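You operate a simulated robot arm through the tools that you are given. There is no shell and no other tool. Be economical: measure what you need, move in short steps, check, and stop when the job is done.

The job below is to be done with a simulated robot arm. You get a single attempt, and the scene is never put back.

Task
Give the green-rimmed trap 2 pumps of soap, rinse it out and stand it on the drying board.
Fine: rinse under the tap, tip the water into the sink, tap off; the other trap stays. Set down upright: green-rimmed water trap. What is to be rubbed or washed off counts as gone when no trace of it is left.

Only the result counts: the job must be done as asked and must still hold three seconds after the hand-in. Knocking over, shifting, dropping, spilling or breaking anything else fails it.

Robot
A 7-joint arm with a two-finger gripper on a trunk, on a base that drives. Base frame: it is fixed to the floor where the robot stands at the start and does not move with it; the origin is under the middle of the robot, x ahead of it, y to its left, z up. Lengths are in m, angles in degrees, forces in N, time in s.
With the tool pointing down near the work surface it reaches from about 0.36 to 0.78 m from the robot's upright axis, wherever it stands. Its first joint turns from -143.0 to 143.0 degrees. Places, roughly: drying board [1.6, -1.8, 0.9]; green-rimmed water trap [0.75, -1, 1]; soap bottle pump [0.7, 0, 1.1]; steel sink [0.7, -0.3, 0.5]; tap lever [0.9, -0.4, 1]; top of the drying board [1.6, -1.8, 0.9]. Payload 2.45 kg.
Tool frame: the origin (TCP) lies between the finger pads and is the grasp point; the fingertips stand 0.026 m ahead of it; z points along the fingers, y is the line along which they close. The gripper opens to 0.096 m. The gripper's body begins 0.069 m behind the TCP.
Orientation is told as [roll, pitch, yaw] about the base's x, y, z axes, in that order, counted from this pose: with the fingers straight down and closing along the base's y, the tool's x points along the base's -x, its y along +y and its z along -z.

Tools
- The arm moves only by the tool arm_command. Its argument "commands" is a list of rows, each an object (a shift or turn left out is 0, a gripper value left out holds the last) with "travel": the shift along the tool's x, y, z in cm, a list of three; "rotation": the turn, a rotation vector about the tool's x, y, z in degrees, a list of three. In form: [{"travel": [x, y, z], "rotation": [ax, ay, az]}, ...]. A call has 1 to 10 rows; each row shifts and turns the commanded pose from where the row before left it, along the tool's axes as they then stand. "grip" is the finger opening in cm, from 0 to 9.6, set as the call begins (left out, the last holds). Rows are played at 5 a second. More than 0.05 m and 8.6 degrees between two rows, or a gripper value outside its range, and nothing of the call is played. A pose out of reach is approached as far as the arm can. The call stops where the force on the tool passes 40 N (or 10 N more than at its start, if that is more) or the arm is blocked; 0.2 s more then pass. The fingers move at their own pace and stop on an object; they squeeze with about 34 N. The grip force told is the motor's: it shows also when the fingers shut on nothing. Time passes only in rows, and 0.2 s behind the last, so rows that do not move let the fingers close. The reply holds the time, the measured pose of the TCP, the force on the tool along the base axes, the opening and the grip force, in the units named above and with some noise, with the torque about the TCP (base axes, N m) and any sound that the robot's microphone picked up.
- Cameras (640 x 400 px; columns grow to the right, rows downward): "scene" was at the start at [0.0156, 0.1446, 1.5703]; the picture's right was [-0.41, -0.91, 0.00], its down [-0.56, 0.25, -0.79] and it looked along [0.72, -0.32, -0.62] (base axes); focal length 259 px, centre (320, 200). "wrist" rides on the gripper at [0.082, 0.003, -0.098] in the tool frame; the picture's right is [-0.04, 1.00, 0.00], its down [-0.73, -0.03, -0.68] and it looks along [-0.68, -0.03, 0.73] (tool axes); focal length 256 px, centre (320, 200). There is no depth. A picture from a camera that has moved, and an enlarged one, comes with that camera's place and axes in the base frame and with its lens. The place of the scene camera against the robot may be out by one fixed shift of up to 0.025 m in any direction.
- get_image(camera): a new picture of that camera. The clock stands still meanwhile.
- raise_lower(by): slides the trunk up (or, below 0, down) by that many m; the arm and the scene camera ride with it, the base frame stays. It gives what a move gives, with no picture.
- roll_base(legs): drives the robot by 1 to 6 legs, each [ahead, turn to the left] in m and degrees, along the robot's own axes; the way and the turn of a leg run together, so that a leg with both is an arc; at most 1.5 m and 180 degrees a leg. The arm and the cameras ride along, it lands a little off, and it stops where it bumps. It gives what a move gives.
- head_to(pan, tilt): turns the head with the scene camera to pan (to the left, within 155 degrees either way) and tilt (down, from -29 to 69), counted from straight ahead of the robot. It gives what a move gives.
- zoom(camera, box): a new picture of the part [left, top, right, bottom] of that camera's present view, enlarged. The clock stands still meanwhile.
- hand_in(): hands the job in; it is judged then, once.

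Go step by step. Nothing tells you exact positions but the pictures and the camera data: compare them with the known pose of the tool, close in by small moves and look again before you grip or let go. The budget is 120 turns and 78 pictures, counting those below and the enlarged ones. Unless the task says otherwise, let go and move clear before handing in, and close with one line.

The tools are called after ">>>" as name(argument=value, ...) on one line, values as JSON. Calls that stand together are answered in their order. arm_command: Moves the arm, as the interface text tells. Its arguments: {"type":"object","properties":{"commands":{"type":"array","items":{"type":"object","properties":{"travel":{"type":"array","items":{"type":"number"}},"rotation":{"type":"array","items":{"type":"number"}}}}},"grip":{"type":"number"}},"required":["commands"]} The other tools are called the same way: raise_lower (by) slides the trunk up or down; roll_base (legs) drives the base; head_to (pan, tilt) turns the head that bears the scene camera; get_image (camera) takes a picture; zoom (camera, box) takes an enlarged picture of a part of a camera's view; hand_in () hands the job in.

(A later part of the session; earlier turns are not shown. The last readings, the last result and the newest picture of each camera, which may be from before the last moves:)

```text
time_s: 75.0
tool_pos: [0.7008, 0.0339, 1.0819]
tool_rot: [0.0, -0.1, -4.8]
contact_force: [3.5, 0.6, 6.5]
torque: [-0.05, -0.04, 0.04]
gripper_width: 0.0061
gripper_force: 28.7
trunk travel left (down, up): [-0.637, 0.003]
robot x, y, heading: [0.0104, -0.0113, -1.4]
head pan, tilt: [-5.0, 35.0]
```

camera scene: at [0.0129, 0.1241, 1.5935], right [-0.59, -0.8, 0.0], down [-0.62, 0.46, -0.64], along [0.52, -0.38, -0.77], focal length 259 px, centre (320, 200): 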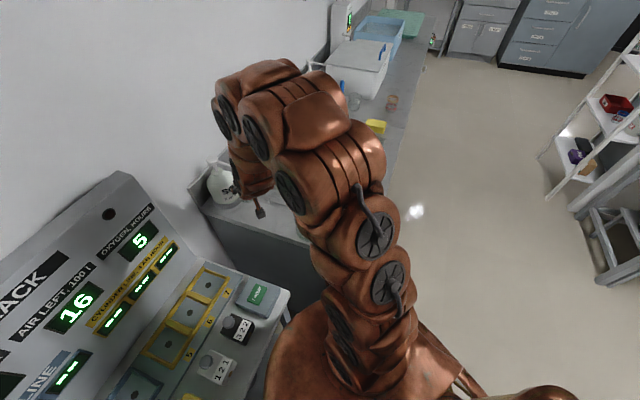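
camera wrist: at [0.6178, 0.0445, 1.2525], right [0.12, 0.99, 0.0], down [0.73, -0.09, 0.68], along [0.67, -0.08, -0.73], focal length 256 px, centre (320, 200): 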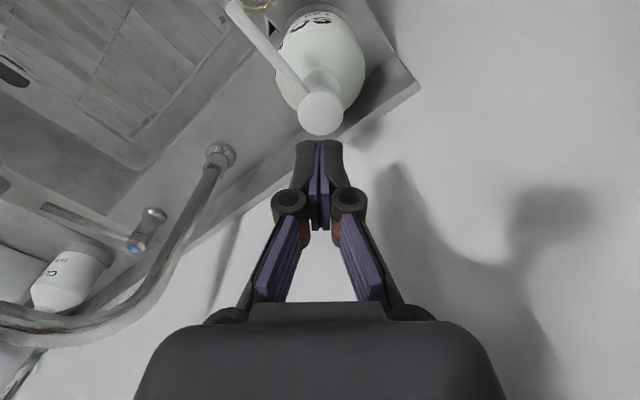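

Contact begins (6.5 N). Pressing on.

>>> arm_command(commands=[{"travel": [0, 0, 0.4]}, {"travel": [0, 0, 0.4]}, {"travel": [0, 0, 0.4]}])

>>> zoom(camera="scene", box=[280, 180, 400, 300])

```text
time_s: 75.9
tool_pos: [0.7008, 0.0343, 1.0733]
tool_rot: [0.2, -0.5, -4.8]
contact_force: [-5.4, 0.5, 22.3]
torque: [-0.01, 0.2, 0.03]
gripper_width: 0.0061
gripper_force: 28.2
trunk travel left (down, up): [-0.637, 0.003]
robot x, y, heading: [0.0072, -0.0095, -1.6]
head pan, tilt: [-5.0, 35.0]
stopped in row 3: the force on the tool passed its limit at 41 N (the readings are from after the stop); the commanded pose is now the measured one
```

```text
3.33 times, centred on (340, 240) of scene
camera zoom: at [0.037, 0.1602, 1.6151], right [-0.11, -0.99, 0.0], down [-0.57, 0.07, -0.82], along [0.81, -0.09, -0.57], focal length 863 px, centre (253, 67)
```

zoom: 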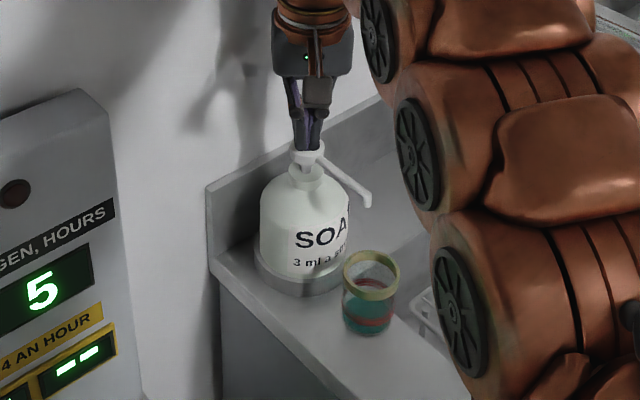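

Soap (teal) went into the trap: one full stroke. I'll let the pump rise fully.

>>> arm_command(commands=[{"travel": [0, 0, -1.2]}, {"travel": [0, 0, -1.6]}, {}, {}, {}])

>>> zoom(camera="scene", box=[300, 200, 380, 280])

```text
time_s: 77.1
tool_pos: [0.7012, 0.0338, 1.0994]
tool_rot: [0.0, -0.3, -4.7]
contact_force: [0.0, 0.3, -0.8]
torque: [0.02, 0.01, 0.01]
gripper_width: 0.0003
gripper_force: 28.8
trunk travel left (down, up): [-0.637, 0.003]
robot x, y, heading: [0.0121, -0.0123, -1.4]
head pan, tilt: [-5.0, 35.0]
```

```text
5.00 times, centred on (340, 240) of scene
camera zoom: at [0.039, 0.1604, 1.6151], right [-0.11, -0.99, 0.0], down [-0.57, 0.07, -0.82], along [0.81, -0.09, -0.57], focal length 1294 px, centre (220, 0)
```

zoom: 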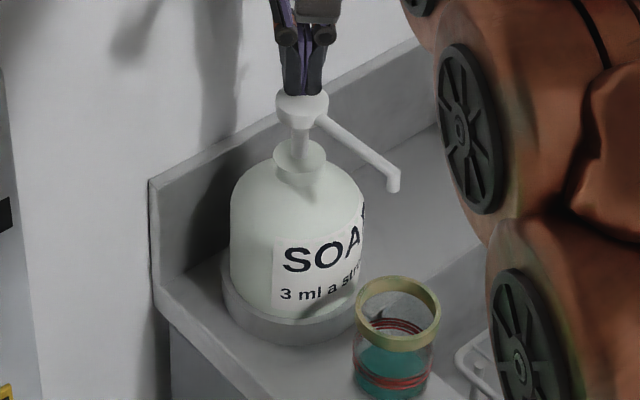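

Head is back up. Second stroke.

>>> arm_command(commands=[{"travel": [0, 0, 1.3]}, {"travel": [0, 0, 0.5]}, {"travel": [0, 0, 0.4]}, {"travel": [0, 0, 0.4]}, {"travel": [0, 0, 0.4]}])

>>> arm_command(commands=[{"travel": [0, 0, -1.4]}, {"travel": [0, 0, -4]}, {"travel": [0, 0, -4]}, {"travel": [0, 0, -4]}, {}])

>>> zoom(camera="scene", box=[300, 200, 380, 280])

```text
time_s: 78.3
tool_pos: [0.7022, 0.0344, 1.0729]
tool_rot: [0.1, -0.6, -4.9]
contact_force: [2.3, -0.7, 36.6]
torque: [0.04, 0.14, -0.03]
gripper_width: 0.0059
gripper_force: 28.7
trunk travel left (down, up): [-0.637, 0.003]
robot x, y, heading: [0.0095, -0.0065, -1.7]
head pan, tilt: [-5.0, 35.0]
```

```text
time_s: 79.5
tool_pos: [0.698, 0.0339, 1.1978]
tool_rot: [0.0, -0.3, -4.8]
contact_force: [0.0, -0.2, -0.1]
torque: [-0.02, -0.03, 0.05]
gripper_width: 0.0
gripper_force: 28.5
out of reach, approached as far as the arm can: row 4
trunk travel left (down, up): [-0.637, 0.003]
robot x, y, heading: [0.0145, -0.011, -1.9]
head pan, tilt: [-5.0, 35.0]
```

```text
5.00 times, centred on (340, 240) of scene
camera zoom: at [0.0387, 0.1604, 1.6151], right [-0.11, -0.99, 0.0], down [-0.57, 0.07, -0.82], along [0.81, -0.09, -0.57], focal length 1294 px, centre (220, 0)
```

zoom: 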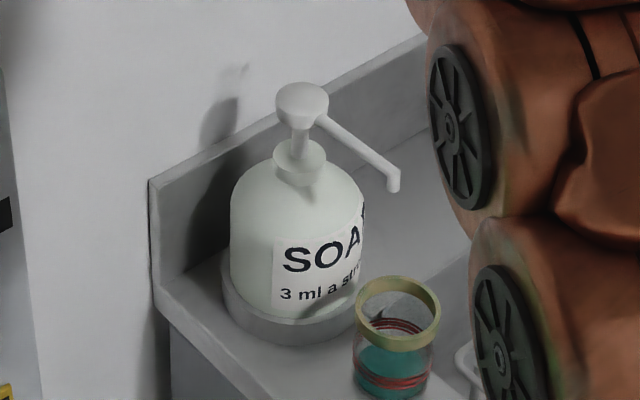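

Two full strokes are in. I'll back the base 12 cm so the arm has room to approach the trap from the front, and tip the tool to 45° again.

>>> roll_base(legs=[[-0.12, 0]])

>>> arm_command(commands=[{"rotation": [0, -7.5, 0]}, {"rotation": [0, -7.5, 0]}, {"rotation": [0, -7.5, 0]}, {"rotation": [0, -7.5, 0]}, {"rotation": [0, -7.5, 0]}, {"rotation": [0, -7.5, 0]}, {}], grip=6.4)

```text
time_s: 80.8
tool_pos: [0.5781, 0.038, 1.1966]
tool_rot: [0.0, -0.2, -4.6]
contact_force: [0.7, -0.2, 0.5]
torque: [0.0, 0.03, 0.03]
gripper_width: 0.0002
gripper_force: 28.3
trunk travel left (down, up): [-0.637, 0.003]
robot x, y, heading: [-0.1107, -0.0068, -1.5]
head pan, tilt: [-5.0, 35.0]
```

```text
time_s: 82.4
tool_pos: [0.5784, 0.0378, 1.1974]
tool_rot: [0.1, -45.3, -4.6]
contact_force: [-0.3, -0.7, -0.9]
torque: [0.01, 0.01, 0.0]
gripper_width: 0.0639
gripper_force: 0.1
trunk travel left (down, up): [-0.637, 0.003]
robot x, y, heading: [-0.1119, -0.0077, -1.2]
head pan, tilt: [-5.0, 35.0]
```

Moving to the pre-grasp point in front of the trap, at the same heading as when released.

>>> arm_command(commands=[{"travel": [3.99, -1.345, 2.14]}, {"travel": [3.99, -1.345, 2.14]}, {"travel": [3.99, -1.345, 2.14]}, {"travel": [3.99, -1.345, 2.14]}, {}])

>>> get_image(camera="wrist")

```text
time_s: 83.6
tool_pos: [0.5251, -0.0109, 1.0203]
tool_rot: [0.1, -45.2, -4.7]
contact_force: [0.4, -0.6, 0.3]
torque: [0.0, 0.01, -0.02]
gripper_width: 0.0641
gripper_force: 0.0
trunk travel left (down, up): [-0.637, 0.003]
robot x, y, heading: [-0.1117, -0.0053, -1.5]
head pan, tilt: [-5.0, 35.0]
```

```text
37 pictures are left
camera wrist: at [0.3999, 0.0039, 1.0325], right [0.11, 0.99, 0.03], down [0.03, -0.03, 1.0], along [0.99, -0.11, -0.03], focal length 256 px, centre (320, 200)
```

wrist: 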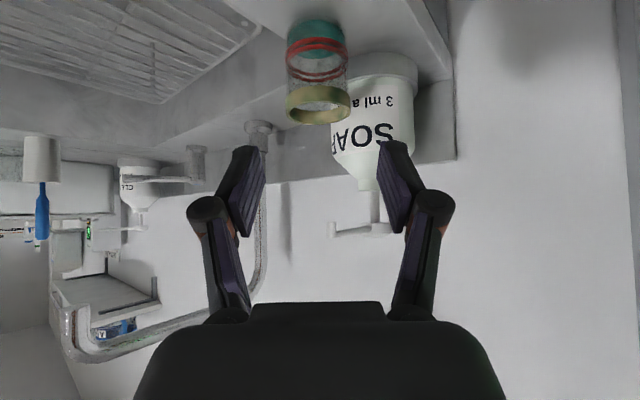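

Trap is centred (teal soap in its bottom). Advancing and gripping just below the rim.

>>> arm_command(commands=[{"travel": [0, -0.05, 3.5]}, {"travel": [0, -0.05, 3.5]}, {"travel": [0, 0, 3.0]}, {"travel": [0, 0, 2.2]}, {}])

>>> arm_command(commands=[{}, {}, {}, {}], grip=3)

>>> get_image(camera="wrist")

```text
time_s: 84.8
tool_pos: [0.6095, -0.0178, 0.9355]
tool_rot: [0.1, -45.2, -4.7]
contact_force: [-0.3, -0.7, 0.5]
torque: [-0.03, -0.01, 0.01]
gripper_width: 0.0637
gripper_force: 0.1
trunk travel left (down, up): [-0.637, 0.003]
robot x, y, heading: [-0.1126, -0.0057, -1.6]
head pan, tilt: [-5.0, 35.0]
```

```text
time_s: 85.8
tool_pos: [0.6087, -0.0163, 0.9363]
tool_rot: [0.1, -45.3, -4.7]
contact_force: [0.3, -0.1, 1.7]
torque: [0.0, -0.02, 0.0]
gripper_width: 0.0527
gripper_force: 34.2
trunk travel left (down, up): [-0.637, 0.003]
robot x, y, heading: [-0.1108, -0.0066, -1.7]
head pan, tilt: [-5.0, 35.0]
```

```text
36 pictures are left
camera wrist: at [0.4833, -0.0029, 0.9487], right [0.11, 0.99, 0.03], down [0.03, -0.03, 1.0], along [0.99, -0.11, -0.03], focal length 256 px, centre (320, 200)
```

wrist: 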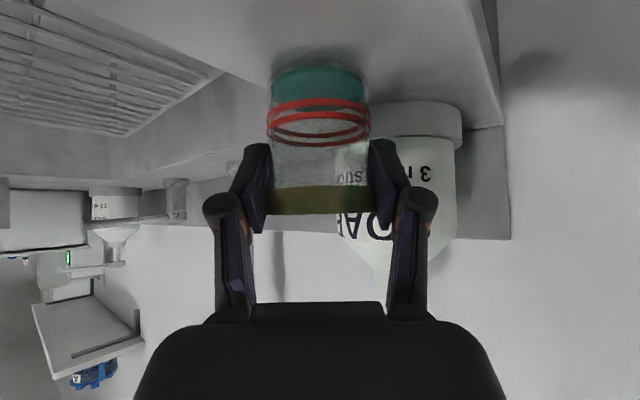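

Gripped. Lifting out diagonally, then up high and close to the robot for the drive.

>>> arm_command(commands=[{"travel": [-0.3, 0, -2]}, {"travel": [0, 0, -4]}, {"travel": [0, 0, -4]}, {"travel": [-1, 0, -4]}, {"travel": [-2.5, 0, -3.5]}, {"travel": [-2.5, 0, -3.5]}, {"travel": [-2.5, 0, -3.5]}, {"travel": [-1, 0, -3.5]}, {}])

>>> get_image(camera="wrist")

```text
time_s: 87.8
tool_pos: [0.479, -0.0088, 1.2046]
tool_rot: [0.1, -45.4, -4.7]
contact_force: [-0.2, -0.7, -0.5]
torque: [-0.01, 0.01, 0.0]
gripper_width: 0.053
gripper_force: 34.1
trunk travel left (down, up): [-0.637, 0.003]
robot x, y, heading: [-0.1159, -0.0059, -1.4]
head pan, tilt: [-5.0, 35.0]
```

```text
35 pictures are left
camera wrist: at [0.353, 0.0068, 1.2168], right [0.11, 0.99, 0.03], down [0.03, -0.03, 1.0], along [0.99, -0.11, -0.04], focal length 256 px, centre (320, 200)
```

wrist: 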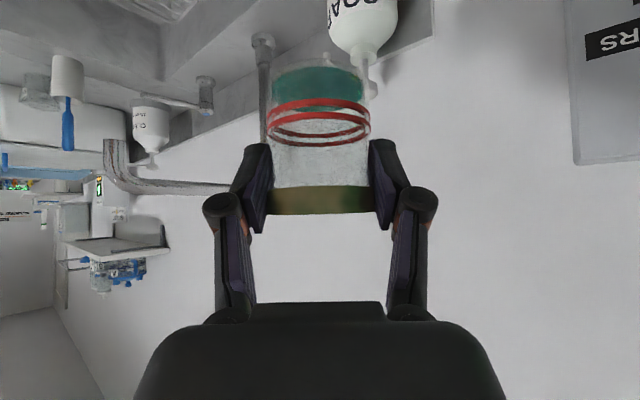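

Secure, no slip. Pulling in and driving around to the front of the sink.

>>> arm_command(commands=[{"travel": [2.6, 0, -3.6]}, {"travel": [2.6, 0, -3.6]}, {}])

>>> roll_base(legs=[[0, -115], [0.43, 0], [0, 60], [0.6, 0], [0, 90]])

>>> head_to(pan=5, tilt=42)

>>> get_image(camera="scene")

```text
time_s: 88.6
tool_pos: [0.3915, -0.0013, 1.2174]
tool_rot: [0.1, -45.4, -4.8]
contact_force: [-0.3, -0.4, -0.9]
torque: [-0.01, 0.02, 0.03]
gripper_width: 0.0527
gripper_force: 33.8
trunk travel left (down, up): [-0.637, 0.003]
robot x, y, heading: [-0.1154, -0.0091, -1.5]
head pan, tilt: [-5.0, 35.0]
```

```text
time_s: 105.3
tool_pos: [0.4516, -0.6143, 1.2174]
tool_rot: [0.1, -45.2, 28.2]
contact_force: [0.3, 0.1, 0.1]
torque: [0.03, 0.02, 0.0]
gripper_width: 0.0528
gripper_force: 34.3
trunk travel left (down, up): [-0.637, 0.003]
robot x, y, heading: [0.0351, -0.8877, 31.5]
head pan, tilt: [-5.0, 35.0]
```

```text
time_s: 106.1
tool_pos: [0.4514, -0.6155, 1.2183]
tool_rot: [0.2, -45.3, 28.1]
contact_force: [0.6, 0.3, -0.5]
torque: [0.0, 0.0, -0.02]
gripper_width: 0.0527
gripper_force: 34.2
trunk travel left (down, up): [-0.637, 0.003]
robot x, y, heading: [0.0338, -0.8918, 31.5]
head pan, tilt: [5.0, 42.0]
```

```text
34 pictures are left
camera scene: at [-0.0497, -0.7175, 1.6047], right [0.59, -0.8, 0.0], down [-0.54, -0.4, -0.74], along [0.6, 0.44, -0.67], focal length 259 px, centre (320, 200)
```

scene: 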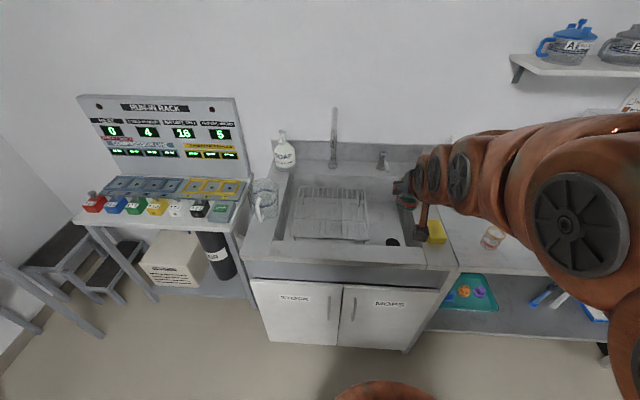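

I'm facing the sink; its front rim is ~10 cm wide, a good parking place for the trap while I open the tap. I'll back up a little for reach and carry the trap above the rim.

>>> roll_base(legs=[[-0.08, 0]])

>>> arm_command(commands=[{"travel": [-2.6, 0.5, 2.6]}, {"travel": [-2.6, 0.5, 2.6]}, {"travel": [-2.6, 0.5, 2.6]}, {"travel": [-2.6, 0.5, 2.6]}, {"travel": [3.1, 0, 3.1]}, {"travel": [3.1, 0, 3.1]}, {"travel": [3.1, 0, 3.1]}, {"travel": [3.1, 0, 3.1]}, {}])

>>> get_image(camera="scene")

>>> get_image(camera="wrist")

```text
time_s: 107.1
tool_pos: [0.3834, -0.6564, 1.217]
tool_rot: [0.1, -45.3, 28.2]
contact_force: [-0.3, 0.3, -1.0]
torque: [-0.01, 0.04, -0.02]
gripper_width: 0.0526
gripper_force: 34.1
trunk travel left (down, up): [-0.637, 0.003]
robot x, y, heading: [-0.0336, -0.9383, 31.6]
head pan, tilt: [5.0, 42.0]
```

```text
time_s: 109.1
tool_pos: [0.5048, -0.571, 1.0456]
tool_rot: [0.0, -45.3, 28.2]
contact_force: [-0.1, 0.5, 0.4]
torque: [-0.02, 0.01, -0.01]
gripper_width: 0.0527
gripper_force: 33.9
trunk travel left (down, up): [-0.637, 0.003]
robot x, y, heading: [-0.0344, -0.9344, 31.4]
head pan, tilt: [5.0, 42.0]
```

```text
33 pictures are left
camera scene: at [-0.1182, -0.7594, 1.6047], right [0.59, -0.8, 0.0], down [-0.54, -0.4, -0.74], along [0.6, 0.44, -0.67], focal length 259 px, centre (320, 200)
```

scene: 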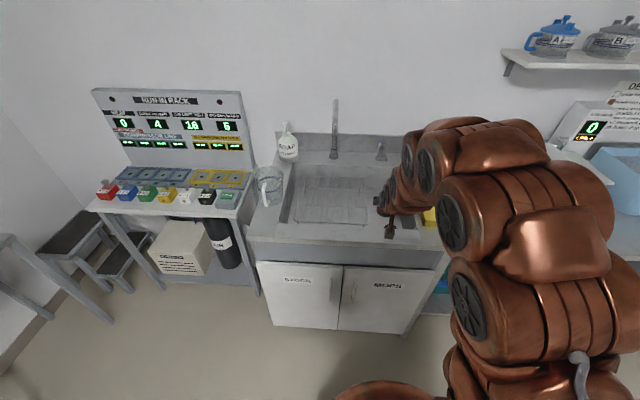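

```text
32 pictures are left
camera wrist: at [0.3912, -0.6273, 1.0556], right [-0.45, 0.89, 0.03], down [0.04, -0.01, 1.0], along [0.89, 0.45, -0.03], focal length 256 px, centre (320, 200)
```

wrist: 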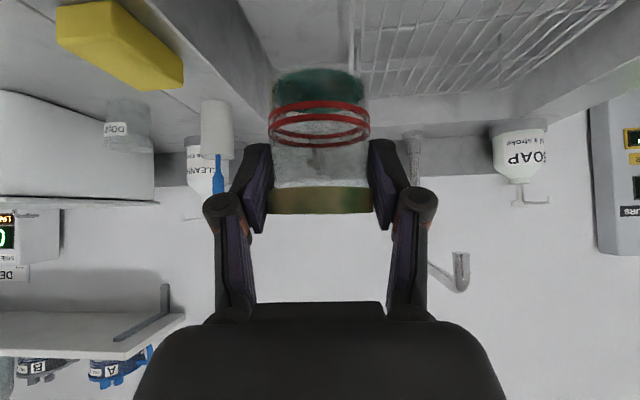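

The rim is narrower than I'd like, so I'll instead park the trap back on its original free counter spot, which also lies within reach of the tap lever. Spout outlet ≈(0.633,-0.280,1.13); lever pivot ≈(0.962,-0.346), handle toward the front.

>>> arm_command(commands=[{"travel": [-3, 0, -3]}, {"travel": [-3, 0, -3]}, {"travel": [2, 0, -4]}, {"travel": [2, 0, -4]}, {}])

>>> roll_base(legs=[[0, -90], [0.29, 0], [0, 92], [0.14, 0]])

>>> get_image(camera="wrist")

```text
time_s: 110.3
tool_pos: [0.4269, -0.61, 1.1535]
tool_rot: [0.0, -45.4, 28.2]
contact_force: [0.3, -0.7, 0.1]
torque: [0.01, 0.0, 0.01]
gripper_width: 0.0526
gripper_force: 33.9
trunk travel left (down, up): [-0.637, 0.003]
robot x, y, heading: [-0.0338, -0.9356, 31.5]
head pan, tilt: [5.0, 42.0]
```

```text
time_s: 120.9
tool_pos: [0.689, -0.767, 1.1529]
tool_rot: [0.1, -45.3, 29.4]
contact_force: [-0.3, -0.6, -0.2]
torque: [0.0, 0.01, -0.01]
gripper_width: 0.0529
gripper_force: 34.1
trunk travel left (down, up): [-0.637, 0.003]
robot x, y, heading: [0.2298, -1.1028, 32.8]
head pan, tilt: [5.0, 42.0]
```

```text
31 pictures are left
camera wrist: at [0.576, -0.8263, 1.1662], right [-0.47, 0.88, 0.03], down [0.04, -0.01, 1.0], along [0.88, 0.47, -0.03], focal length 256 px, centre (320, 200)
```

wrist: 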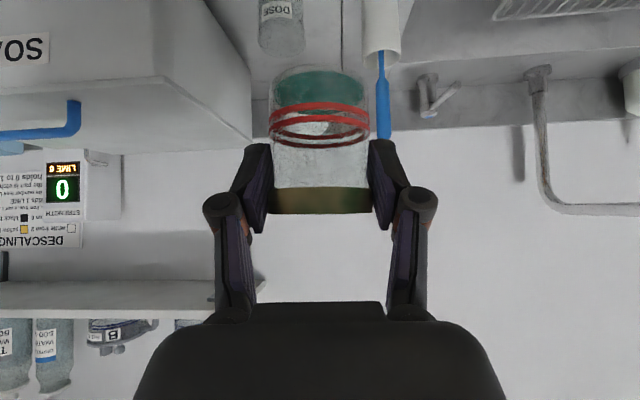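

Moving the trap sideways over its original spot and lowering.

>>> arm_command(commands=[{"travel": [-0.15, -4.3, 0.15]}, {"travel": [-0.15, -4.3, 0.15]}, {"travel": [-0.15, -4.3, 0.15]}, {"travel": [-0.15, -4.3, 0.15]}, {"travel": [-0.15, -4.3, 0.15]}, {"travel": [-0.15, -4.3, 0.15]}, {"travel": [-0.1, -4.3, 0.1]}, {}])

>>> arm_command(commands=[{"travel": [2.85, 0, 2.85]}, {"travel": [2.85, 0, 2.85]}, {"travel": [2.85, 0, 2.85]}, {"travel": [2.85, 0, 2.85]}, {"travel": [2.5, 0, 2.5]}, {}])

>>> get_image(camera="wrist")

```text
time_s: 122.7
tool_pos: [0.8475, -1.0222, 1.1551]
tool_rot: [0.0, -45.2, 29.5]
contact_force: [-0.2, -1.1, -0.6]
torque: [-0.03, 0.01, 0.01]
gripper_width: 0.0525
gripper_force: 34.2
trunk travel left (down, up): [-0.637, 0.003]
robot x, y, heading: [0.2301, -1.1028, 32.9]
head pan, tilt: [5.0, 42.0]
```

```text
time_s: 124.1
tool_pos: [0.8474, -1.0218, 0.9602]
tool_rot: [0.1, -45.3, 29.4]
contact_force: [0.2, 0.6, -0.7]
torque: [0.02, 0.01, -0.02]
gripper_width: 0.0527
gripper_force: 33.9
trunk travel left (down, up): [-0.637, 0.003]
robot x, y, heading: [0.2294, -1.1016, 32.6]
head pan, tilt: [5.0, 42.0]
```

```text
30 pictures are left
camera wrist: at [0.736, -1.0803, 0.9715], right [-0.47, 0.88, 0.03], down [0.04, -0.01, 1.0], along [0.88, 0.47, -0.03], focal length 256 px, centre (320, 200)
```

wrist: 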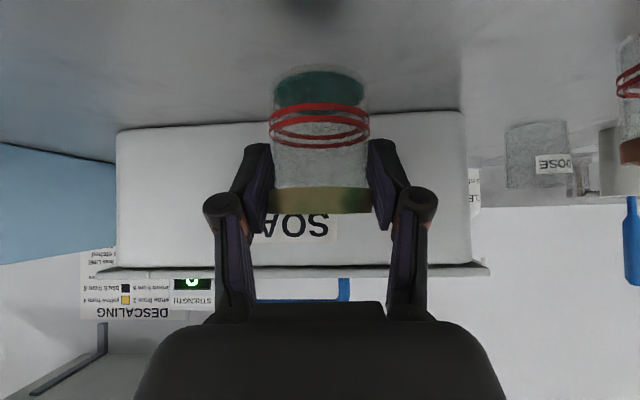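

Lowering the last 2.3 cm until touch-down, then releasing.

>>> arm_command(commands=[{"travel": [0.7, 0, 0.7]}, {"travel": [0.5, 0, 0.5]}, {"travel": [0.35, 0, 0.35]}, {}])

```text
time_s: 125.1
tool_pos: [0.8492, -1.0213, 0.9367]
tool_rot: [0.1, -45.4, 29.5]
contact_force: [1.1, 0.0, 4.1]
torque: [-0.04, -0.18, 0.0]
gripper_width: 0.0527
gripper_force: 33.4
trunk travel left (down, up): [-0.637, 0.003]
robot x, y, heading: [0.2305, -1.1045, 32.7]
head pan, tilt: [5.0, 42.0]
```

Touching with 4 N. Opening and withdrawing.

>>> arm_command(commands=[{}, {}, {}], grip=7.6)

>>> arm_command(commands=[{"travel": [0, 0, -3]}, {"travel": [0, 0, -4]}, {"travel": [0, 0, -4]}, {"travel": [-3, 0, -3]}, {"travel": [-3, 0, -3]}, {"travel": [-3, 0, -3]}, {}])

>>> get_image(camera="wrist")

```text
time_s: 125.9
tool_pos: [0.8485, -1.0212, 0.9361]
tool_rot: [0.1, -45.3, 29.4]
contact_force: [-1.1, -0.4, 0.2]
torque: [0.0, 0.02, -0.02]
gripper_width: 0.076
gripper_force: 0.1
trunk travel left (down, up): [-0.637, 0.003]
robot x, y, heading: [0.229, -1.1037, 32.7]
head pan, tilt: [5.0, 42.0]
```

```text
time_s: 127.5
tool_pos: [0.7793, -1.0604, 1.1406]
tool_rot: [0.1, -45.4, 29.4]
contact_force: [0.4, 0.3, -0.1]
torque: [-0.02, 0.03, 0.01]
gripper_width: 0.0761
gripper_force: 0.0
trunk travel left (down, up): [-0.637, 0.003]
robot x, y, heading: [0.2296, -1.1036, 32.7]
head pan, tilt: [5.0, 42.0]
```

```text
29 pictures are left
camera wrist: at [0.668, -1.1183, 1.152], right [-0.47, 0.88, 0.03], down [0.04, -0.01, 1.0], along [0.88, 0.47, -0.03], focal length 256 px, centre (320, 200)
```

wrist: 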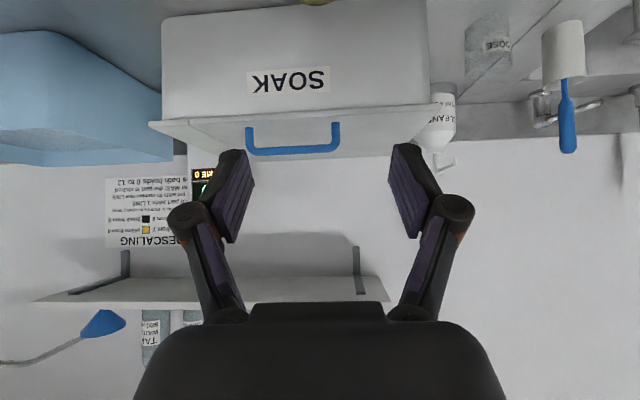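

Trap is parked. Now I'll drive 12 cm closer and look at the tap lever.

>>> roll_base(legs=[[0.12, 0]])

>>> head_to(pan=25, tilt=40)

>>> get_image(camera="scene")

```text
time_s: 128.7
tool_pos: [0.8815, -0.9948, 1.1392]
tool_rot: [0.1, -45.3, 29.5]
contact_force: [0.2, 0.2, -0.1]
torque: [0.0, -0.02, 0.03]
gripper_width: 0.076
gripper_force: 0.1
trunk travel left (down, up): [-0.637, 0.003]
robot x, y, heading: [0.333, -1.0397, 32.5]
head pan, tilt: [5.0, 42.0]
```

```text
time_s: 129.5
tool_pos: [0.8826, -0.9954, 1.1402]
tool_rot: [0.1, -45.4, 29.4]
contact_force: [0.0, 0.1, 0.1]
torque: [0.02, -0.02, 0.04]
gripper_width: 0.0761
gripper_force: 0.0
trunk travel left (down, up): [-0.637, 0.003]
robot x, y, heading: [0.3354, -1.0362, 32.7]
head pan, tilt: [25.0, 40.0]
```

```text
28 pictures are left
camera scene: at [0.2249, -0.8422, 1.6076], right [0.84, -0.54, 0.0], down [-0.34, -0.54, -0.77], along [0.41, 0.65, -0.64], focal length 259 px, centre (320, 200)
```

scene: 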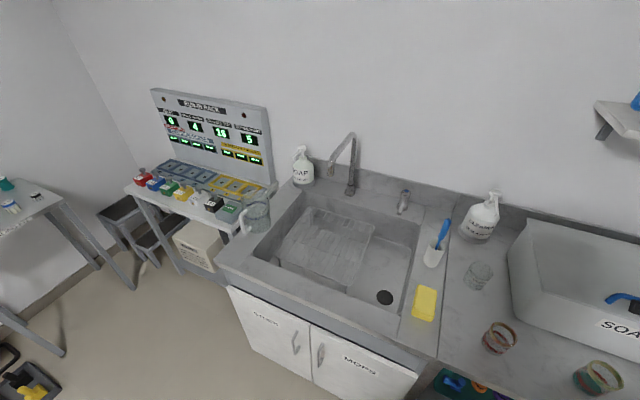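

>>> zoom(camera="scene", box=[320, 120, 460, 220])

```text
4.00 times, centred on (390, 170) of scene
camera zoom: at [0.2249, -0.8422, 1.6076], right [0.84, -0.54, 0.0], down [-0.34, -0.54, -0.77], along [0.41, 0.65, -0.64], focal length 1035 px, centre (40, 320)
```

zoom: 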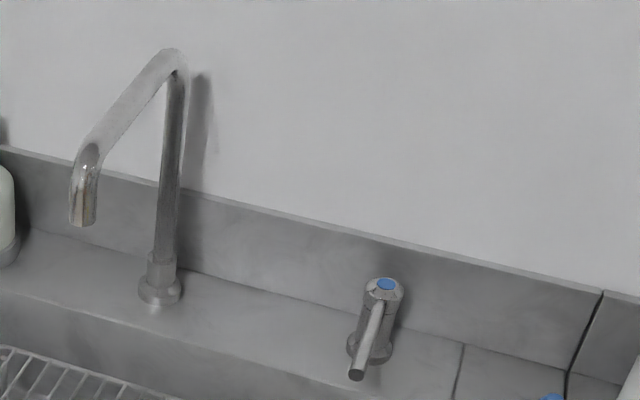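

The lever's handle runs from the pivot (0.96,-0.34) to a tip at about (0.84,-0.41), z≈0.967. I'll bring the fingers over it high, clear of the brush.

>>> arm_command(commands=[{"travel": [-3.2, 0, -3.2]}, {"travel": [-3.2, 0, -3.2]}, {"travel": [-1.15, 4.4, 1.15]}, {"travel": [-1.15, 4.4, 1.15]}, {"travel": [-1.15, 4.4, 1.15]}, {"travel": [-1.15, 4.4, 1.15]}, {"travel": [-1.15, 4.4, 1.15]}, {"travel": [-1.15, 4.4, 1.15]}, {"travel": [-1.15, 4.4, 1.15]}, {"travel": [-1.15, 4.4, 1.15]}], grip=3)

>>> arm_command(commands=[{"travel": [-1.15, 4.4, 1.15]}, {"travel": [-1.15, 4.4, 1.15]}, {"travel": [-1.15, 4.4, 1.15]}, {"travel": [-1.15, 4.4, 1.15]}, {}])

>>> get_image(camera="wrist")

```text
time_s: 131.7
tool_pos: [0.8214, -0.6243, 1.2314]
tool_rot: [0.1, -45.5, 29.3]
contact_force: [0.4, -0.4, 0.2]
torque: [0.02, 0.02, 0.03]
gripper_width: 0.03
gripper_force: 0.1
trunk travel left (down, up): [-0.637, 0.003]
robot x, y, heading: [0.3357, -1.0395, 32.5]
head pan, tilt: [25.0, 40.0]
```

```text
time_s: 132.9
tool_pos: [0.7909, -0.4393, 1.2332]
tool_rot: [0.1, -45.3, 29.4]
contact_force: [1.1, 0.6, -0.3]
torque: [0.03, -0.01, -0.01]
gripper_width: 0.03
gripper_force: 0.1
trunk travel left (down, up): [-0.637, 0.003]
robot x, y, heading: [0.332, -1.0404, 32.5]
head pan, tilt: [25.0, 40.0]
```

```text
26 pictures are left
camera wrist: at [0.6792, -0.4978, 1.2448], right [-0.47, 0.88, 0.03], down [0.04, -0.01, 1.0], along [0.88, 0.47, -0.03], focal length 256 px, centre (320, 200)
```

wrist: 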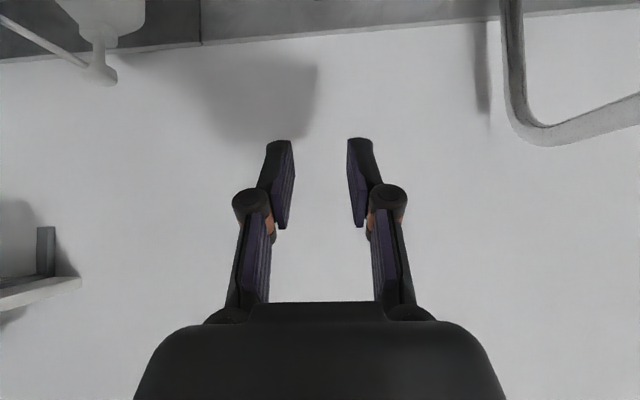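

Above the lever area; lowering to z≈1.05 and checking alignment.

>>> arm_command(commands=[{"travel": [3.2, 0, 3.2]}, {"travel": [3.2, 0, 3.2]}, {"travel": [3.2, 0, 3.2]}, {"travel": [3.2, 0, 3.2]}, {}])

>>> get_image(camera="wrist")

```text
time_s: 134.1
tool_pos: [0.7942, -0.4379, 1.0511]
tool_rot: [0.1, -45.3, 29.3]
contact_force: [-0.4, 0.2, -0.3]
torque: [0.0, 0.01, -0.02]
gripper_width: 0.03
gripper_force: 0.0
trunk travel left (down, up): [-0.637, 0.003]
robot x, y, heading: [0.335, -1.0323, 32.5]
head pan, tilt: [25.0, 40.0]
```

```text
25 pictures are left
camera wrist: at [0.6822, -0.4975, 1.0635], right [-0.47, 0.88, 0.03], down [0.04, -0.01, 1.0], along [0.88, 0.47, -0.03], focal length 256 px, centre (320, 200)
```

wrist: 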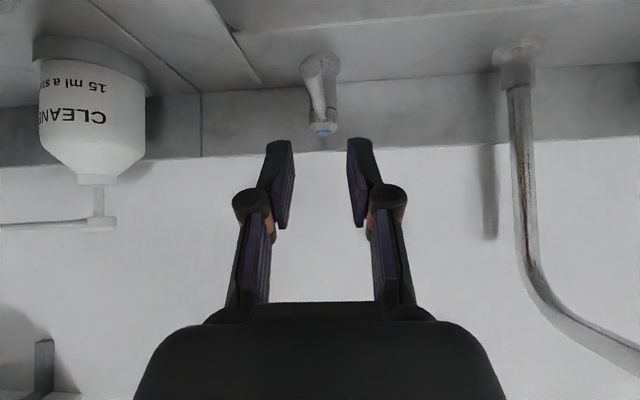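

>>> zoom(camera="wrist", box=[270, 40, 370, 140])

```text
4.00 times, centred on (320, 90) of wrist
camera zoom: at [0.6822, -0.4975, 1.0635], right [-0.47, 0.88, 0.03], down [0.04, -0.01, 1.0], along [0.88, 0.47, -0.03], focal length 1024 px, centre (320, 640)
```

zoom: 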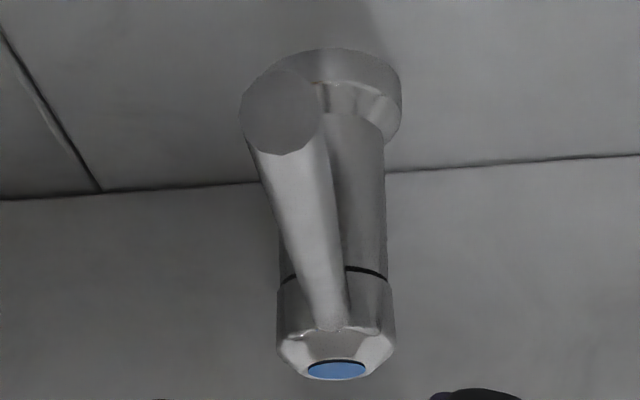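

Handle tip at about (0.836,-0.42,0.967), almost centred on the fingers. I'll straddle it near the end.

>>> arm_command(commands=[{"travel": [0.77, -0.3, 0]}, {"travel": [0, 0, 3]}, {"travel": [0, 0, 3]}, {"travel": [0, 0, 3]}, {"travel": [0, 0, 2.4]}, {}], grip=4)

>>> get_image(camera="wrist")

```text
time_s: 135.5
tool_pos: [0.8614, -0.4053, 0.9656]
tool_rot: [0.0, -45.3, 29.4]
contact_force: [-0.5, 0.1, 0.3]
torque: [0.04, 0.02, -0.02]
gripper_width: 0.0396
gripper_force: 0.0
trunk travel left (down, up): [-0.637, 0.003]
robot x, y, heading: [0.3331, -1.0383, 32.6]
head pan, tilt: [25.0, 40.0]
```

```text
23 pictures are left
camera wrist: at [0.7505, -0.4627, 0.9777], right [-0.47, 0.88, 0.03], down [0.04, -0.01, 1.0], along [0.88, 0.47, -0.03], focal length 256 px, centre (320, 200)
```

wrist: 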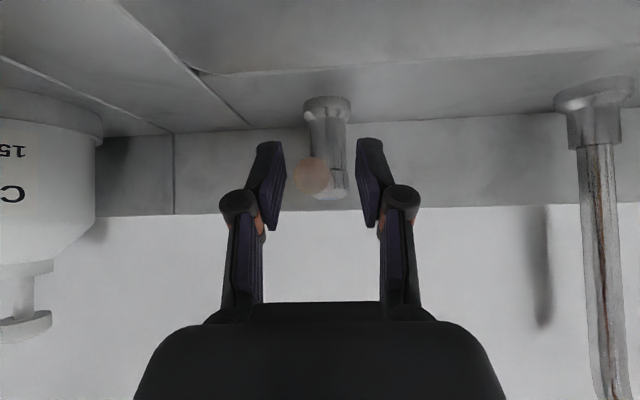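

The handle is between the fingers. I'll nudge it to the right in small steps, watching force and sound.

>>> arm_command(commands=[{"travel": [0, -1, 0]}, {"travel": [0, -0.6, 0]}, {"travel": [0, -0.6, 0]}, {"travel": [0, -0.6, 0]}, {}])

```text
time_s: 136.7
tool_pos: [0.8734, -0.4281, 0.9655]
tool_rot: [0.2, -45.3, 29.4]
contact_force: [0.5, -1.1, 0.4]
torque: [-0.02, -0.01, -0.03]
gripper_width: 0.0403
gripper_force: 0.0
trunk travel left (down, up): [-0.637, 0.003]
robot x, y, heading: [0.3317, -1.0368, 32.8]
head pan, tilt: [25.0, 40.0]
```

>>> get_image(camera="wrist")

```text
22 pictures are left
camera wrist: at [0.7627, -0.4872, 0.9769], right [-0.47, 0.88, 0.03], down [0.04, -0.01, 1.0], along [0.88, 0.47, -0.03], focal length 256 px, centre (320, 200)
```

wrist: 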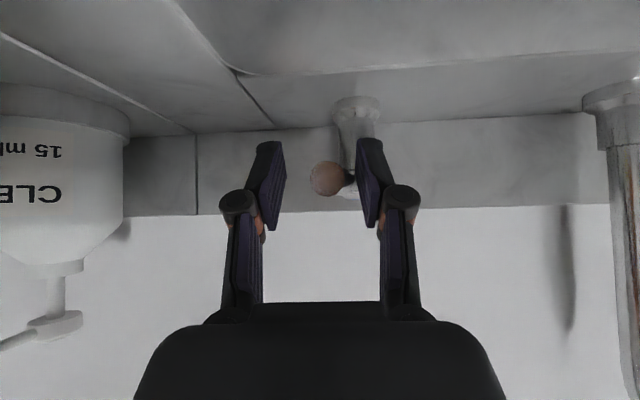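

The handle swings freely to the right. Continuing the arc, turning the hand along with it.

>>> arm_command(commands=[{"travel": [0, -1.25, 0], "rotation": [-4.24, 0, -4.24]}, {"travel": [0, -1.25, 0], "rotation": [-4.24, 0, -4.24]}, {"travel": [0, -1.25, 0], "rotation": [-4.24, 0, -4.24]}, {"travel": [0, -1.25, 0], "rotation": [-4.24, 0, -4.24]}, {"travel": [0, -1.25, 0], "rotation": [-4.24, 0, -4.24]}, {}])

>>> get_image(camera="scene")

```text
time_s: 138.3
tool_pos: [0.9038, -0.4506, 0.983]
tool_rot: [-4.0, -45.9, 65.5]
contact_force: [-0.7, 0.1, -0.1]
torque: [-0.04, -0.07, -0.08]
gripper_width: 0.0401
gripper_force: 0.1
trunk travel left (down, up): [-0.637, 0.003]
robot x, y, heading: [0.3335, -1.0385, 32.6]
head pan, tilt: [25.0, 40.0]
stopped in row 6: the arm was blocked; the commanded pose is now the measured one
```

```text
21 pictures are left
camera scene: at [0.2234, -0.8406, 1.6073], right [0.84, -0.54, 0.0], down [-0.34, -0.54, -0.77], along [0.41, 0.65, -0.64], focal length 259 px, centre (320, 200)
```

scene: 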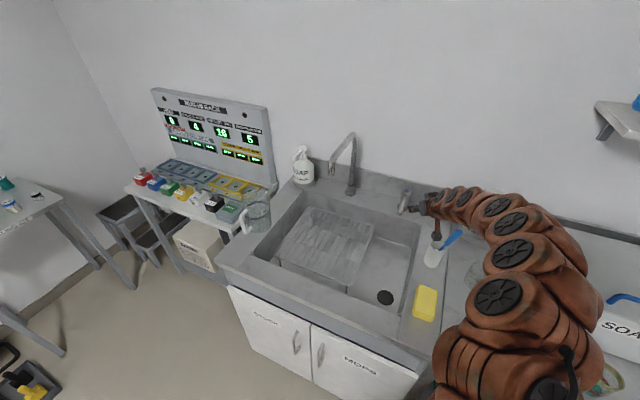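

The arm was blocked: the hand probably came against the brush in its holder. I'll reverse the swing at once and check the brush.

>>> arm_command(commands=[{"travel": [0, 0.6, 0], "rotation": [4.24, 0, 4.24]}, {"travel": [0, 0.8, 0], "rotation": [4.24, 0, 4.24]}, {"travel": [0, 0.8, 0], "rotation": [4.24, 0, 4.24]}, {"travel": [0, 0.8, 0], "rotation": [4.24, 0, 4.24]}, {"travel": [0, 0.8, 0], "rotation": [4.24, 0, 4.24]}, {}])

>>> zoom(camera="scene", box=[330, 140, 530, 300])

```text
time_s: 139.4
tool_pos: [1.0475, -0.5649, 1.0634]
tool_rot: [29.5, -41.2, -10.4]
contact_force: [-7.1, 7.2, -2.6]
torque: [0.12, 0.05, -0.09]
gripper_width: 0.035
gripper_force: 0.1
trunk travel left (down, up): [-0.637, 0.003]
robot x, y, heading: [0.3331, -1.0366, 32.8]
head pan, tilt: [25.0, 40.0]
stopped in row 5: the force on the tool passed its limit at 128 N (the readings are from after the stop); the commanded pose is now the measured one
```

```text
2.50 times, centred on (430, 220) of scene
camera zoom: at [0.2236, -0.8417, 1.6075], right [0.85, -0.53, 0.0], down [-0.34, -0.54, -0.77], along [0.41, 0.65, -0.64], focal length 647 px, centre (45, 150)
```

zoom: 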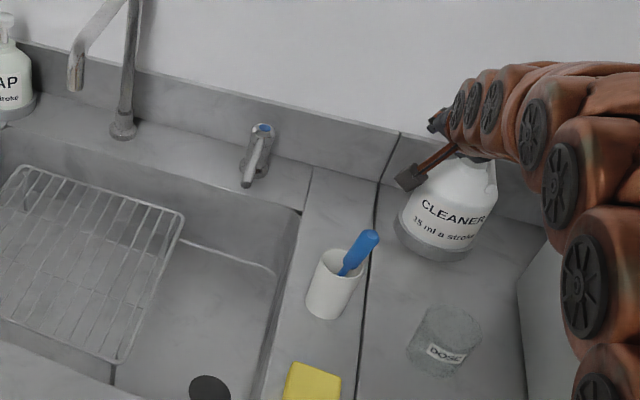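

The arm jumped (a joint-limit flip) and is now beside the CLEANER bottle. Nothing seems toppled; I'll look carefully before moving out.

>>> get_image(camera="wrist")

>>> get_image(camera="scene")

```text
19 pictures are left
camera wrist: at [0.9227, -0.5864, 1.0763], right [-0.13, 0.91, 0.4], down [0.1, -0.38, 0.92], along [0.99, 0.16, -0.04], focal length 256 px, centre (320, 200)
```

wrist: 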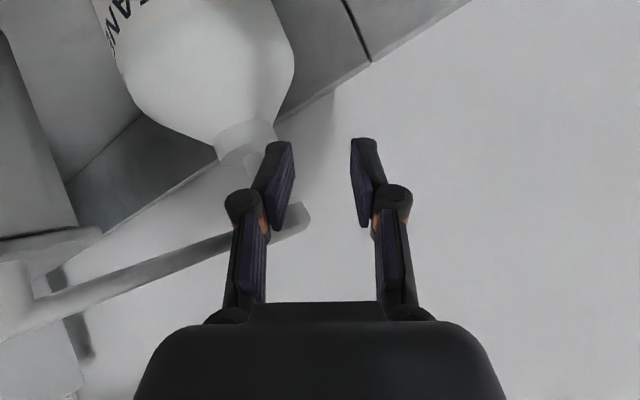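

```text
18 pictures are left
camera scene: at [0.2236, -0.8417, 1.6075], right [0.85, -0.53, 0.0], down [-0.34, -0.54, -0.77], along [0.41, 0.65, -0.64], focal length 259 px, centre (320, 200)
```

scene: 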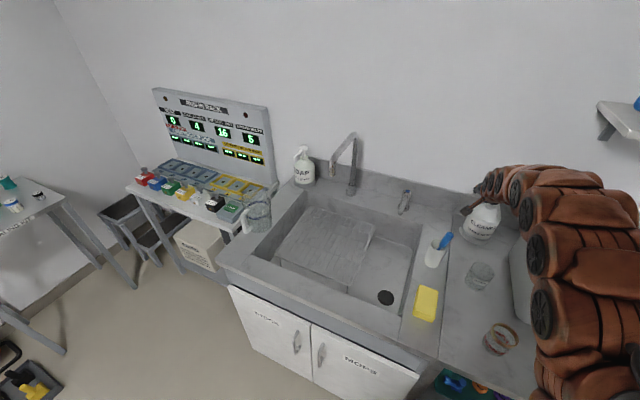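

The left finger leans on the cleaner's pump stem. I'll move a little away from it and straight up, in small steps.

>>> arm_command(commands=[{"travel": [0.6, 0.76, -0.2]}, {"travel": [-0.66, 0.37, -0.65]}, {"travel": [-1.3, 0.74, -1.3]}])

```text
time_s: 140.2
tool_pos: [1.0352, -0.5581, 1.0805]
tool_rot: [28.2, -40.2, -9.9]
contact_force: [-9.0, 0.8, -13.7]
torque: [0.35, 0.43, -0.24]
gripper_width: 0.0413
gripper_force: 1.4
trunk travel left (down, up): [-0.637, 0.003]
robot x, y, heading: [0.3319, -1.0389, 32.9]
head pan, tilt: [25.0, 40.0]
stopped in row 3: the force on the tool passed its limit at 46 N (the readings are from after the stop); the commanded pose is now the measured one
```

Something above still catches the finger; the force says go back (-x) and slightly down first.

>>> arm_command(commands=[{"travel": [1.0, 0, -0.3]}, {"travel": [0.74, 0.16, -0.65]}, {"travel": [0.74, 0.16, -0.65]}])

>>> get_image(camera="wrist")

```text
time_s: 141.0
tool_pos: [1.0077, -0.5608, 1.0791]
tool_rot: [28.6, -40.4, -10.1]
contact_force: [1.5, 0.0, 1.0]
torque: [0.0, 0.03, 0.01]
gripper_width: 0.0402
gripper_force: 0.0
trunk travel left (down, up): [-0.637, 0.003]
robot x, y, heading: [0.3292, -1.0368, 32.9]
head pan, tilt: [25.0, 40.0]
```

```text
17 pictures are left
camera wrist: at [0.8841, -0.582, 1.0925], right [-0.12, 0.91, 0.39], down [0.12, -0.38, 0.92], along [0.99, 0.16, -0.06], focal length 256 px, centre (320, 200)
```

wrist: 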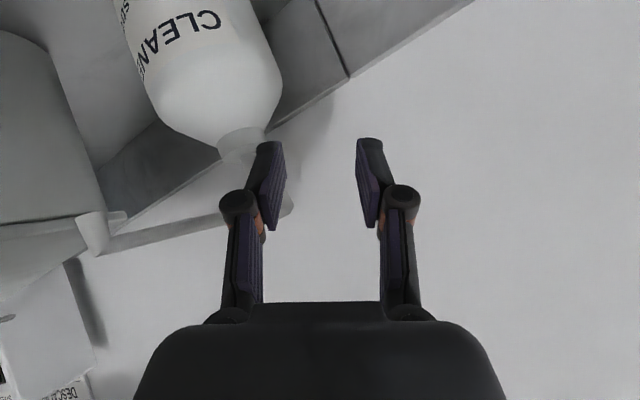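

Free now. Backing farther, then rising well above everything.

>>> arm_command(commands=[{"travel": [1.5, 0.3, -1.3]}, {"travel": [1.5, 0.3, -1.3]}, {"travel": [0.2, 1.0, -2]}, {"travel": [-1.98, 1.11, -1.97]}, {"travel": [-1.98, 1.11, -1.97]}, {"travel": [-1.98, 1.11, -1.97]}, {"travel": [-1.98, 1.11, -1.97]}, {}])

>>> zoom(camera="scene", box=[370, 160, 530, 280])

```text
time_s: 142.8
tool_pos: [0.954, -0.5562, 1.2123]
tool_rot: [28.7, -40.6, -10.0]
contact_force: [-0.6, 0.5, 0.6]
torque: [-0.01, -0.02, 0.01]
gripper_width: 0.0402
gripper_force: 0.1
trunk travel left (down, up): [-0.637, 0.003]
robot x, y, heading: [0.331, -1.038, 32.9]
head pan, tilt: [25.0, 40.0]
```

```text
3.33 times, centred on (450, 220) of scene
camera zoom: at [0.2239, -0.8424, 1.6076], right [0.85, -0.53, 0.0], down [-0.34, -0.54, -0.77], along [0.41, 0.65, -0.64], focal length 863 px, centre (-113, 133)
```

zoom: 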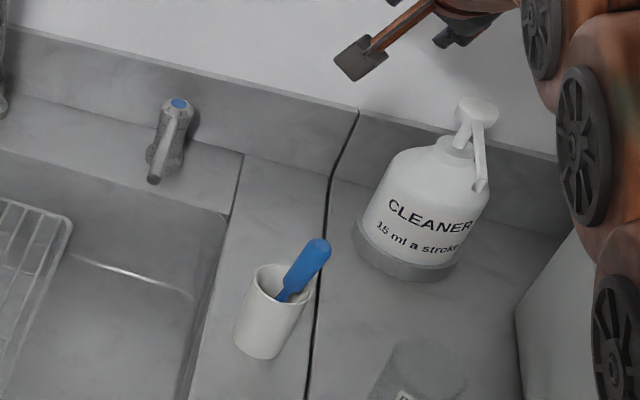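

Everything still stands (cleaner, brush holder, dose glass). I'll straighten the hand, pull the arm in and re-station the base farther left, so the hand stays clear of the brush when working the lever.

>>> arm_command(commands=[{"rotation": [0.1, 1, -7.5]}, {"rotation": [0.1, 1, -7.5]}, {"rotation": [0.1, 1, -7.5]}, {"rotation": [0.1, 1, -7.5]}, {}])

>>> arm_command(commands=[{"travel": [3.3, -0.57, -3.3]}, {"travel": [3.3, -0.57, -3.3]}, {"travel": [3.3, -0.57, -3.3]}, {"travel": [3.3, -0.57, -3.3]}, {"travel": [3.3, -0.57, -3.3]}, {"travel": [3.3, -0.57, -3.3]}, {}], grip=0)

```text
time_s: 144.0
tool_pos: [0.9543, -0.557, 1.2138]
tool_rot: [-0.1, -44.1, 31.1]
contact_force: [-0.2, -0.2, 0.1]
torque: [0.01, -0.04, 0.01]
gripper_width: 0.0399
gripper_force: 0.1
trunk travel left (down, up): [-0.637, 0.003]
robot x, y, heading: [0.3358, -1.0378, 32.8]
head pan, tilt: [25.0, 40.0]
```

```text
time_s: 145.6
tool_pos: [0.7325, -0.731, 1.2204]
tool_rot: [0.0, -44.2, 30.9]
contact_force: [-0.3, -0.1, 0.4]
torque: [-0.04, -0.01, -0.02]
gripper_width: 0.0
gripper_force: 28.6
trunk travel left (down, up): [-0.637, 0.003]
robot x, y, heading: [0.3332, -1.0401, 32.6]
head pan, tilt: [25.0, 40.0]
```

>>> roll_base(legs=[[0, -90], [-0.3, 0], [0, 90]])

>>> head_to(pan=0, tilt=42)

>>> get_image(camera="scene")

```text
time_s: 155.3
tool_pos: [0.549, -0.4675, 1.2212]
tool_rot: [0.0, -44.2, 33.7]
contact_force: [-0.5, -0.7, -0.2]
torque: [0.0, 0.0, -0.03]
gripper_width: 0.0002
gripper_force: 28.4
trunk travel left (down, up): [-0.637, 0.003]
robot x, y, heading: [0.1669, -0.7924, 35.4]
head pan, tilt: [25.0, 40.0]
```

```text
time_s: 156.2
tool_pos: [0.549, -0.4667, 1.221]
tool_rot: [0.0, -44.3, 33.8]
contact_force: [-0.1, -0.3, 0.3]
torque: [-0.04, 0.01, -0.04]
gripper_width: 0.0
gripper_force: 28.7
trunk travel left (down, up): [-0.637, 0.003]
robot x, y, heading: [0.1655, -0.7929, 35.6]
head pan, tilt: [0.0, 42.0]
```

```text
15 pictures are left
camera scene: at [0.0733, -0.6273, 1.6046], right [0.58, -0.81, 0.0], down [-0.54, -0.39, -0.74], along [0.6, 0.43, -0.67], focal length 259 px, centre (320, 200)
```

scene: 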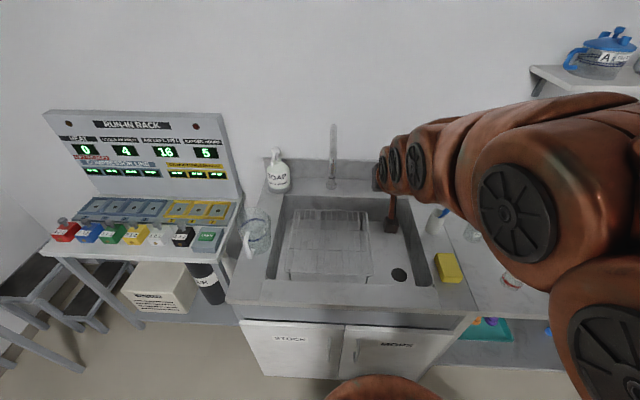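

Robot is well placed (t left of the lever). I'll bring the closed fingers to the left side of the lever handle and lower beside it.

>>> arm_command(commands=[{"travel": [-3.06, -1.24, 3.1]}, {"travel": [-3.06, -1.24, 3.1]}, {"travel": [-3.06, -1.24, 3.1]}, {"travel": [-3.06, -1.24, 3.1]}, {"travel": [-3.06, -1.24, 3.1]}, {"travel": [-3.06, -1.24, 3.1]}, {"travel": [-3.06, -1.24, 3.1]}, {}])

>>> arm_command(commands=[{"travel": [3.0, 0, 3.05]}, {"travel": [3.0, 0, 3.05]}, {"travel": [3.0, 0, 3.05]}, {"travel": [3.0, 0, 3.05]}, {"travel": [1.5, 0, 1.5]}, {}])

>>> get_image(camera="wrist")

```text
time_s: 158.0
tool_pos: [0.8499, -0.3712, 1.2115]
tool_rot: [-0.1, -44.1, 33.8]
contact_force: [-0.1, -0.8, 0.1]
torque: [0.0, -0.02, -0.01]
gripper_width: 0.0
gripper_force: 28.4
trunk travel left (down, up): [-0.637, 0.003]
robot x, y, heading: [0.1667, -0.794, 35.8]
head pan, tilt: [0.0, 42.0]
```

```text
time_s: 159.4
tool_pos: [0.8502, -0.3697, 1.0232]
tool_rot: [0.0, -44.2, 33.8]
contact_force: [0.5, 0.1, -0.4]
torque: [0.0, -0.03, -0.01]
gripper_width: 0.0
gripper_force: 28.1
trunk travel left (down, up): [-0.637, 0.003]
robot x, y, heading: [0.1657, -0.7903, 35.7]
head pan, tilt: [0.0, 42.0]
```

```text
14 pictures are left
camera wrist: at [0.7442, -0.4368, 1.0375], right [-0.53, 0.85, 0.03], down [0.06, 0.01, 1.0], along [0.85, 0.53, -0.05], focal length 256 px, centre (320, 200)
```

wrist: 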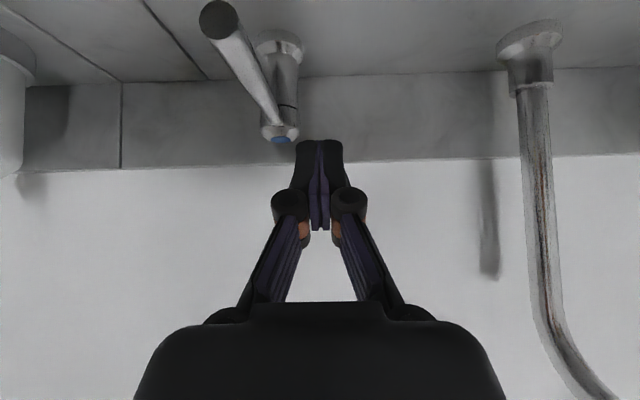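

Fingers are just left of the handle. Lowering to its height and sweeping it right along the arc to about 40°.

>>> arm_command(commands=[{"travel": [2.0, 0, 2.0]}, {"travel": [2.0, 0, 2.0]}, {"travel": [-0.4, -1.87, 0.4]}, {"travel": [0, -1.85, 0]}, {"travel": [0, -1.85, 0]}, {"travel": [-0.46, -1.73, 0.46]}, {"travel": [-0.46, -1.73, 0.46]}, {}])

```text
time_s: 161.2
tool_pos: [0.9161, -0.4366, 0.9652]
tool_rot: [-0.1, -44.1, 33.8]
contact_force: [0.4, -0.7, -0.9]
torque: [0.0, -0.01, -0.03]
gripper_width: 0.0
gripper_force: 28.5
trunk travel left (down, up): [-0.637, 0.003]
robot x, y, heading: [0.1675, -0.7941, 35.9]
head pan, tilt: [0.0, 42.0]
```

No sound yet; sweeping on to about 75°.

>>> arm_command(commands=[{"travel": [-0.86, -1.4, 0.86]}, {"travel": [-0.86, -1.4, 0.86]}, {"travel": [-0.83, -0.73, 0.83]}, {"travel": [-0.83, -0.73, 0.83]}, {}, {}])

>>> get_image(camera="wrist")

```text
time_s: 161.8
tool_pos: [0.9361, -0.4396, 0.9575]
tool_rot: [0.3, -43.1, 34.1]
contact_force: [-2.2, 0.3, -5.6]
torque: [-0.04, 0.11, 0.02]
gripper_width: 0.0
gripper_force: 28.5
trunk travel left (down, up): [-0.637, 0.003]
robot x, y, heading: [0.1588, -0.7917, 35.5]
head pan, tilt: [0.0, 42.0]
stopped in row 2: the force on the tool passed its limit at 63 N (the readings are from after the stop); the commanded pose is now the measured one
```

```text
13 pictures are left
camera wrist: at [0.8315, -0.5076, 0.9737], right [-0.54, 0.84, 0.03], down [0.08, 0.01, 1.0], along [0.84, 0.54, -0.07], focal length 256 px, centre (320, 200)
```

wrist: 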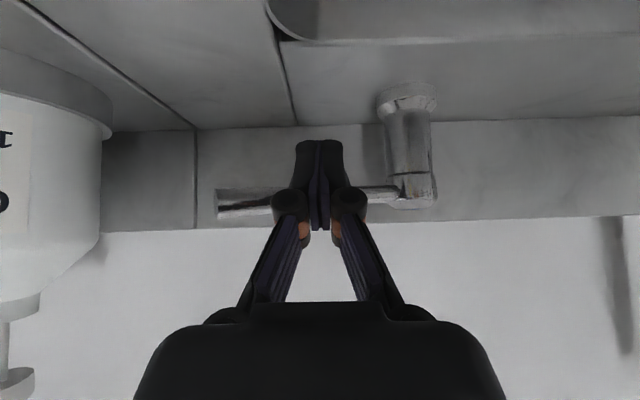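

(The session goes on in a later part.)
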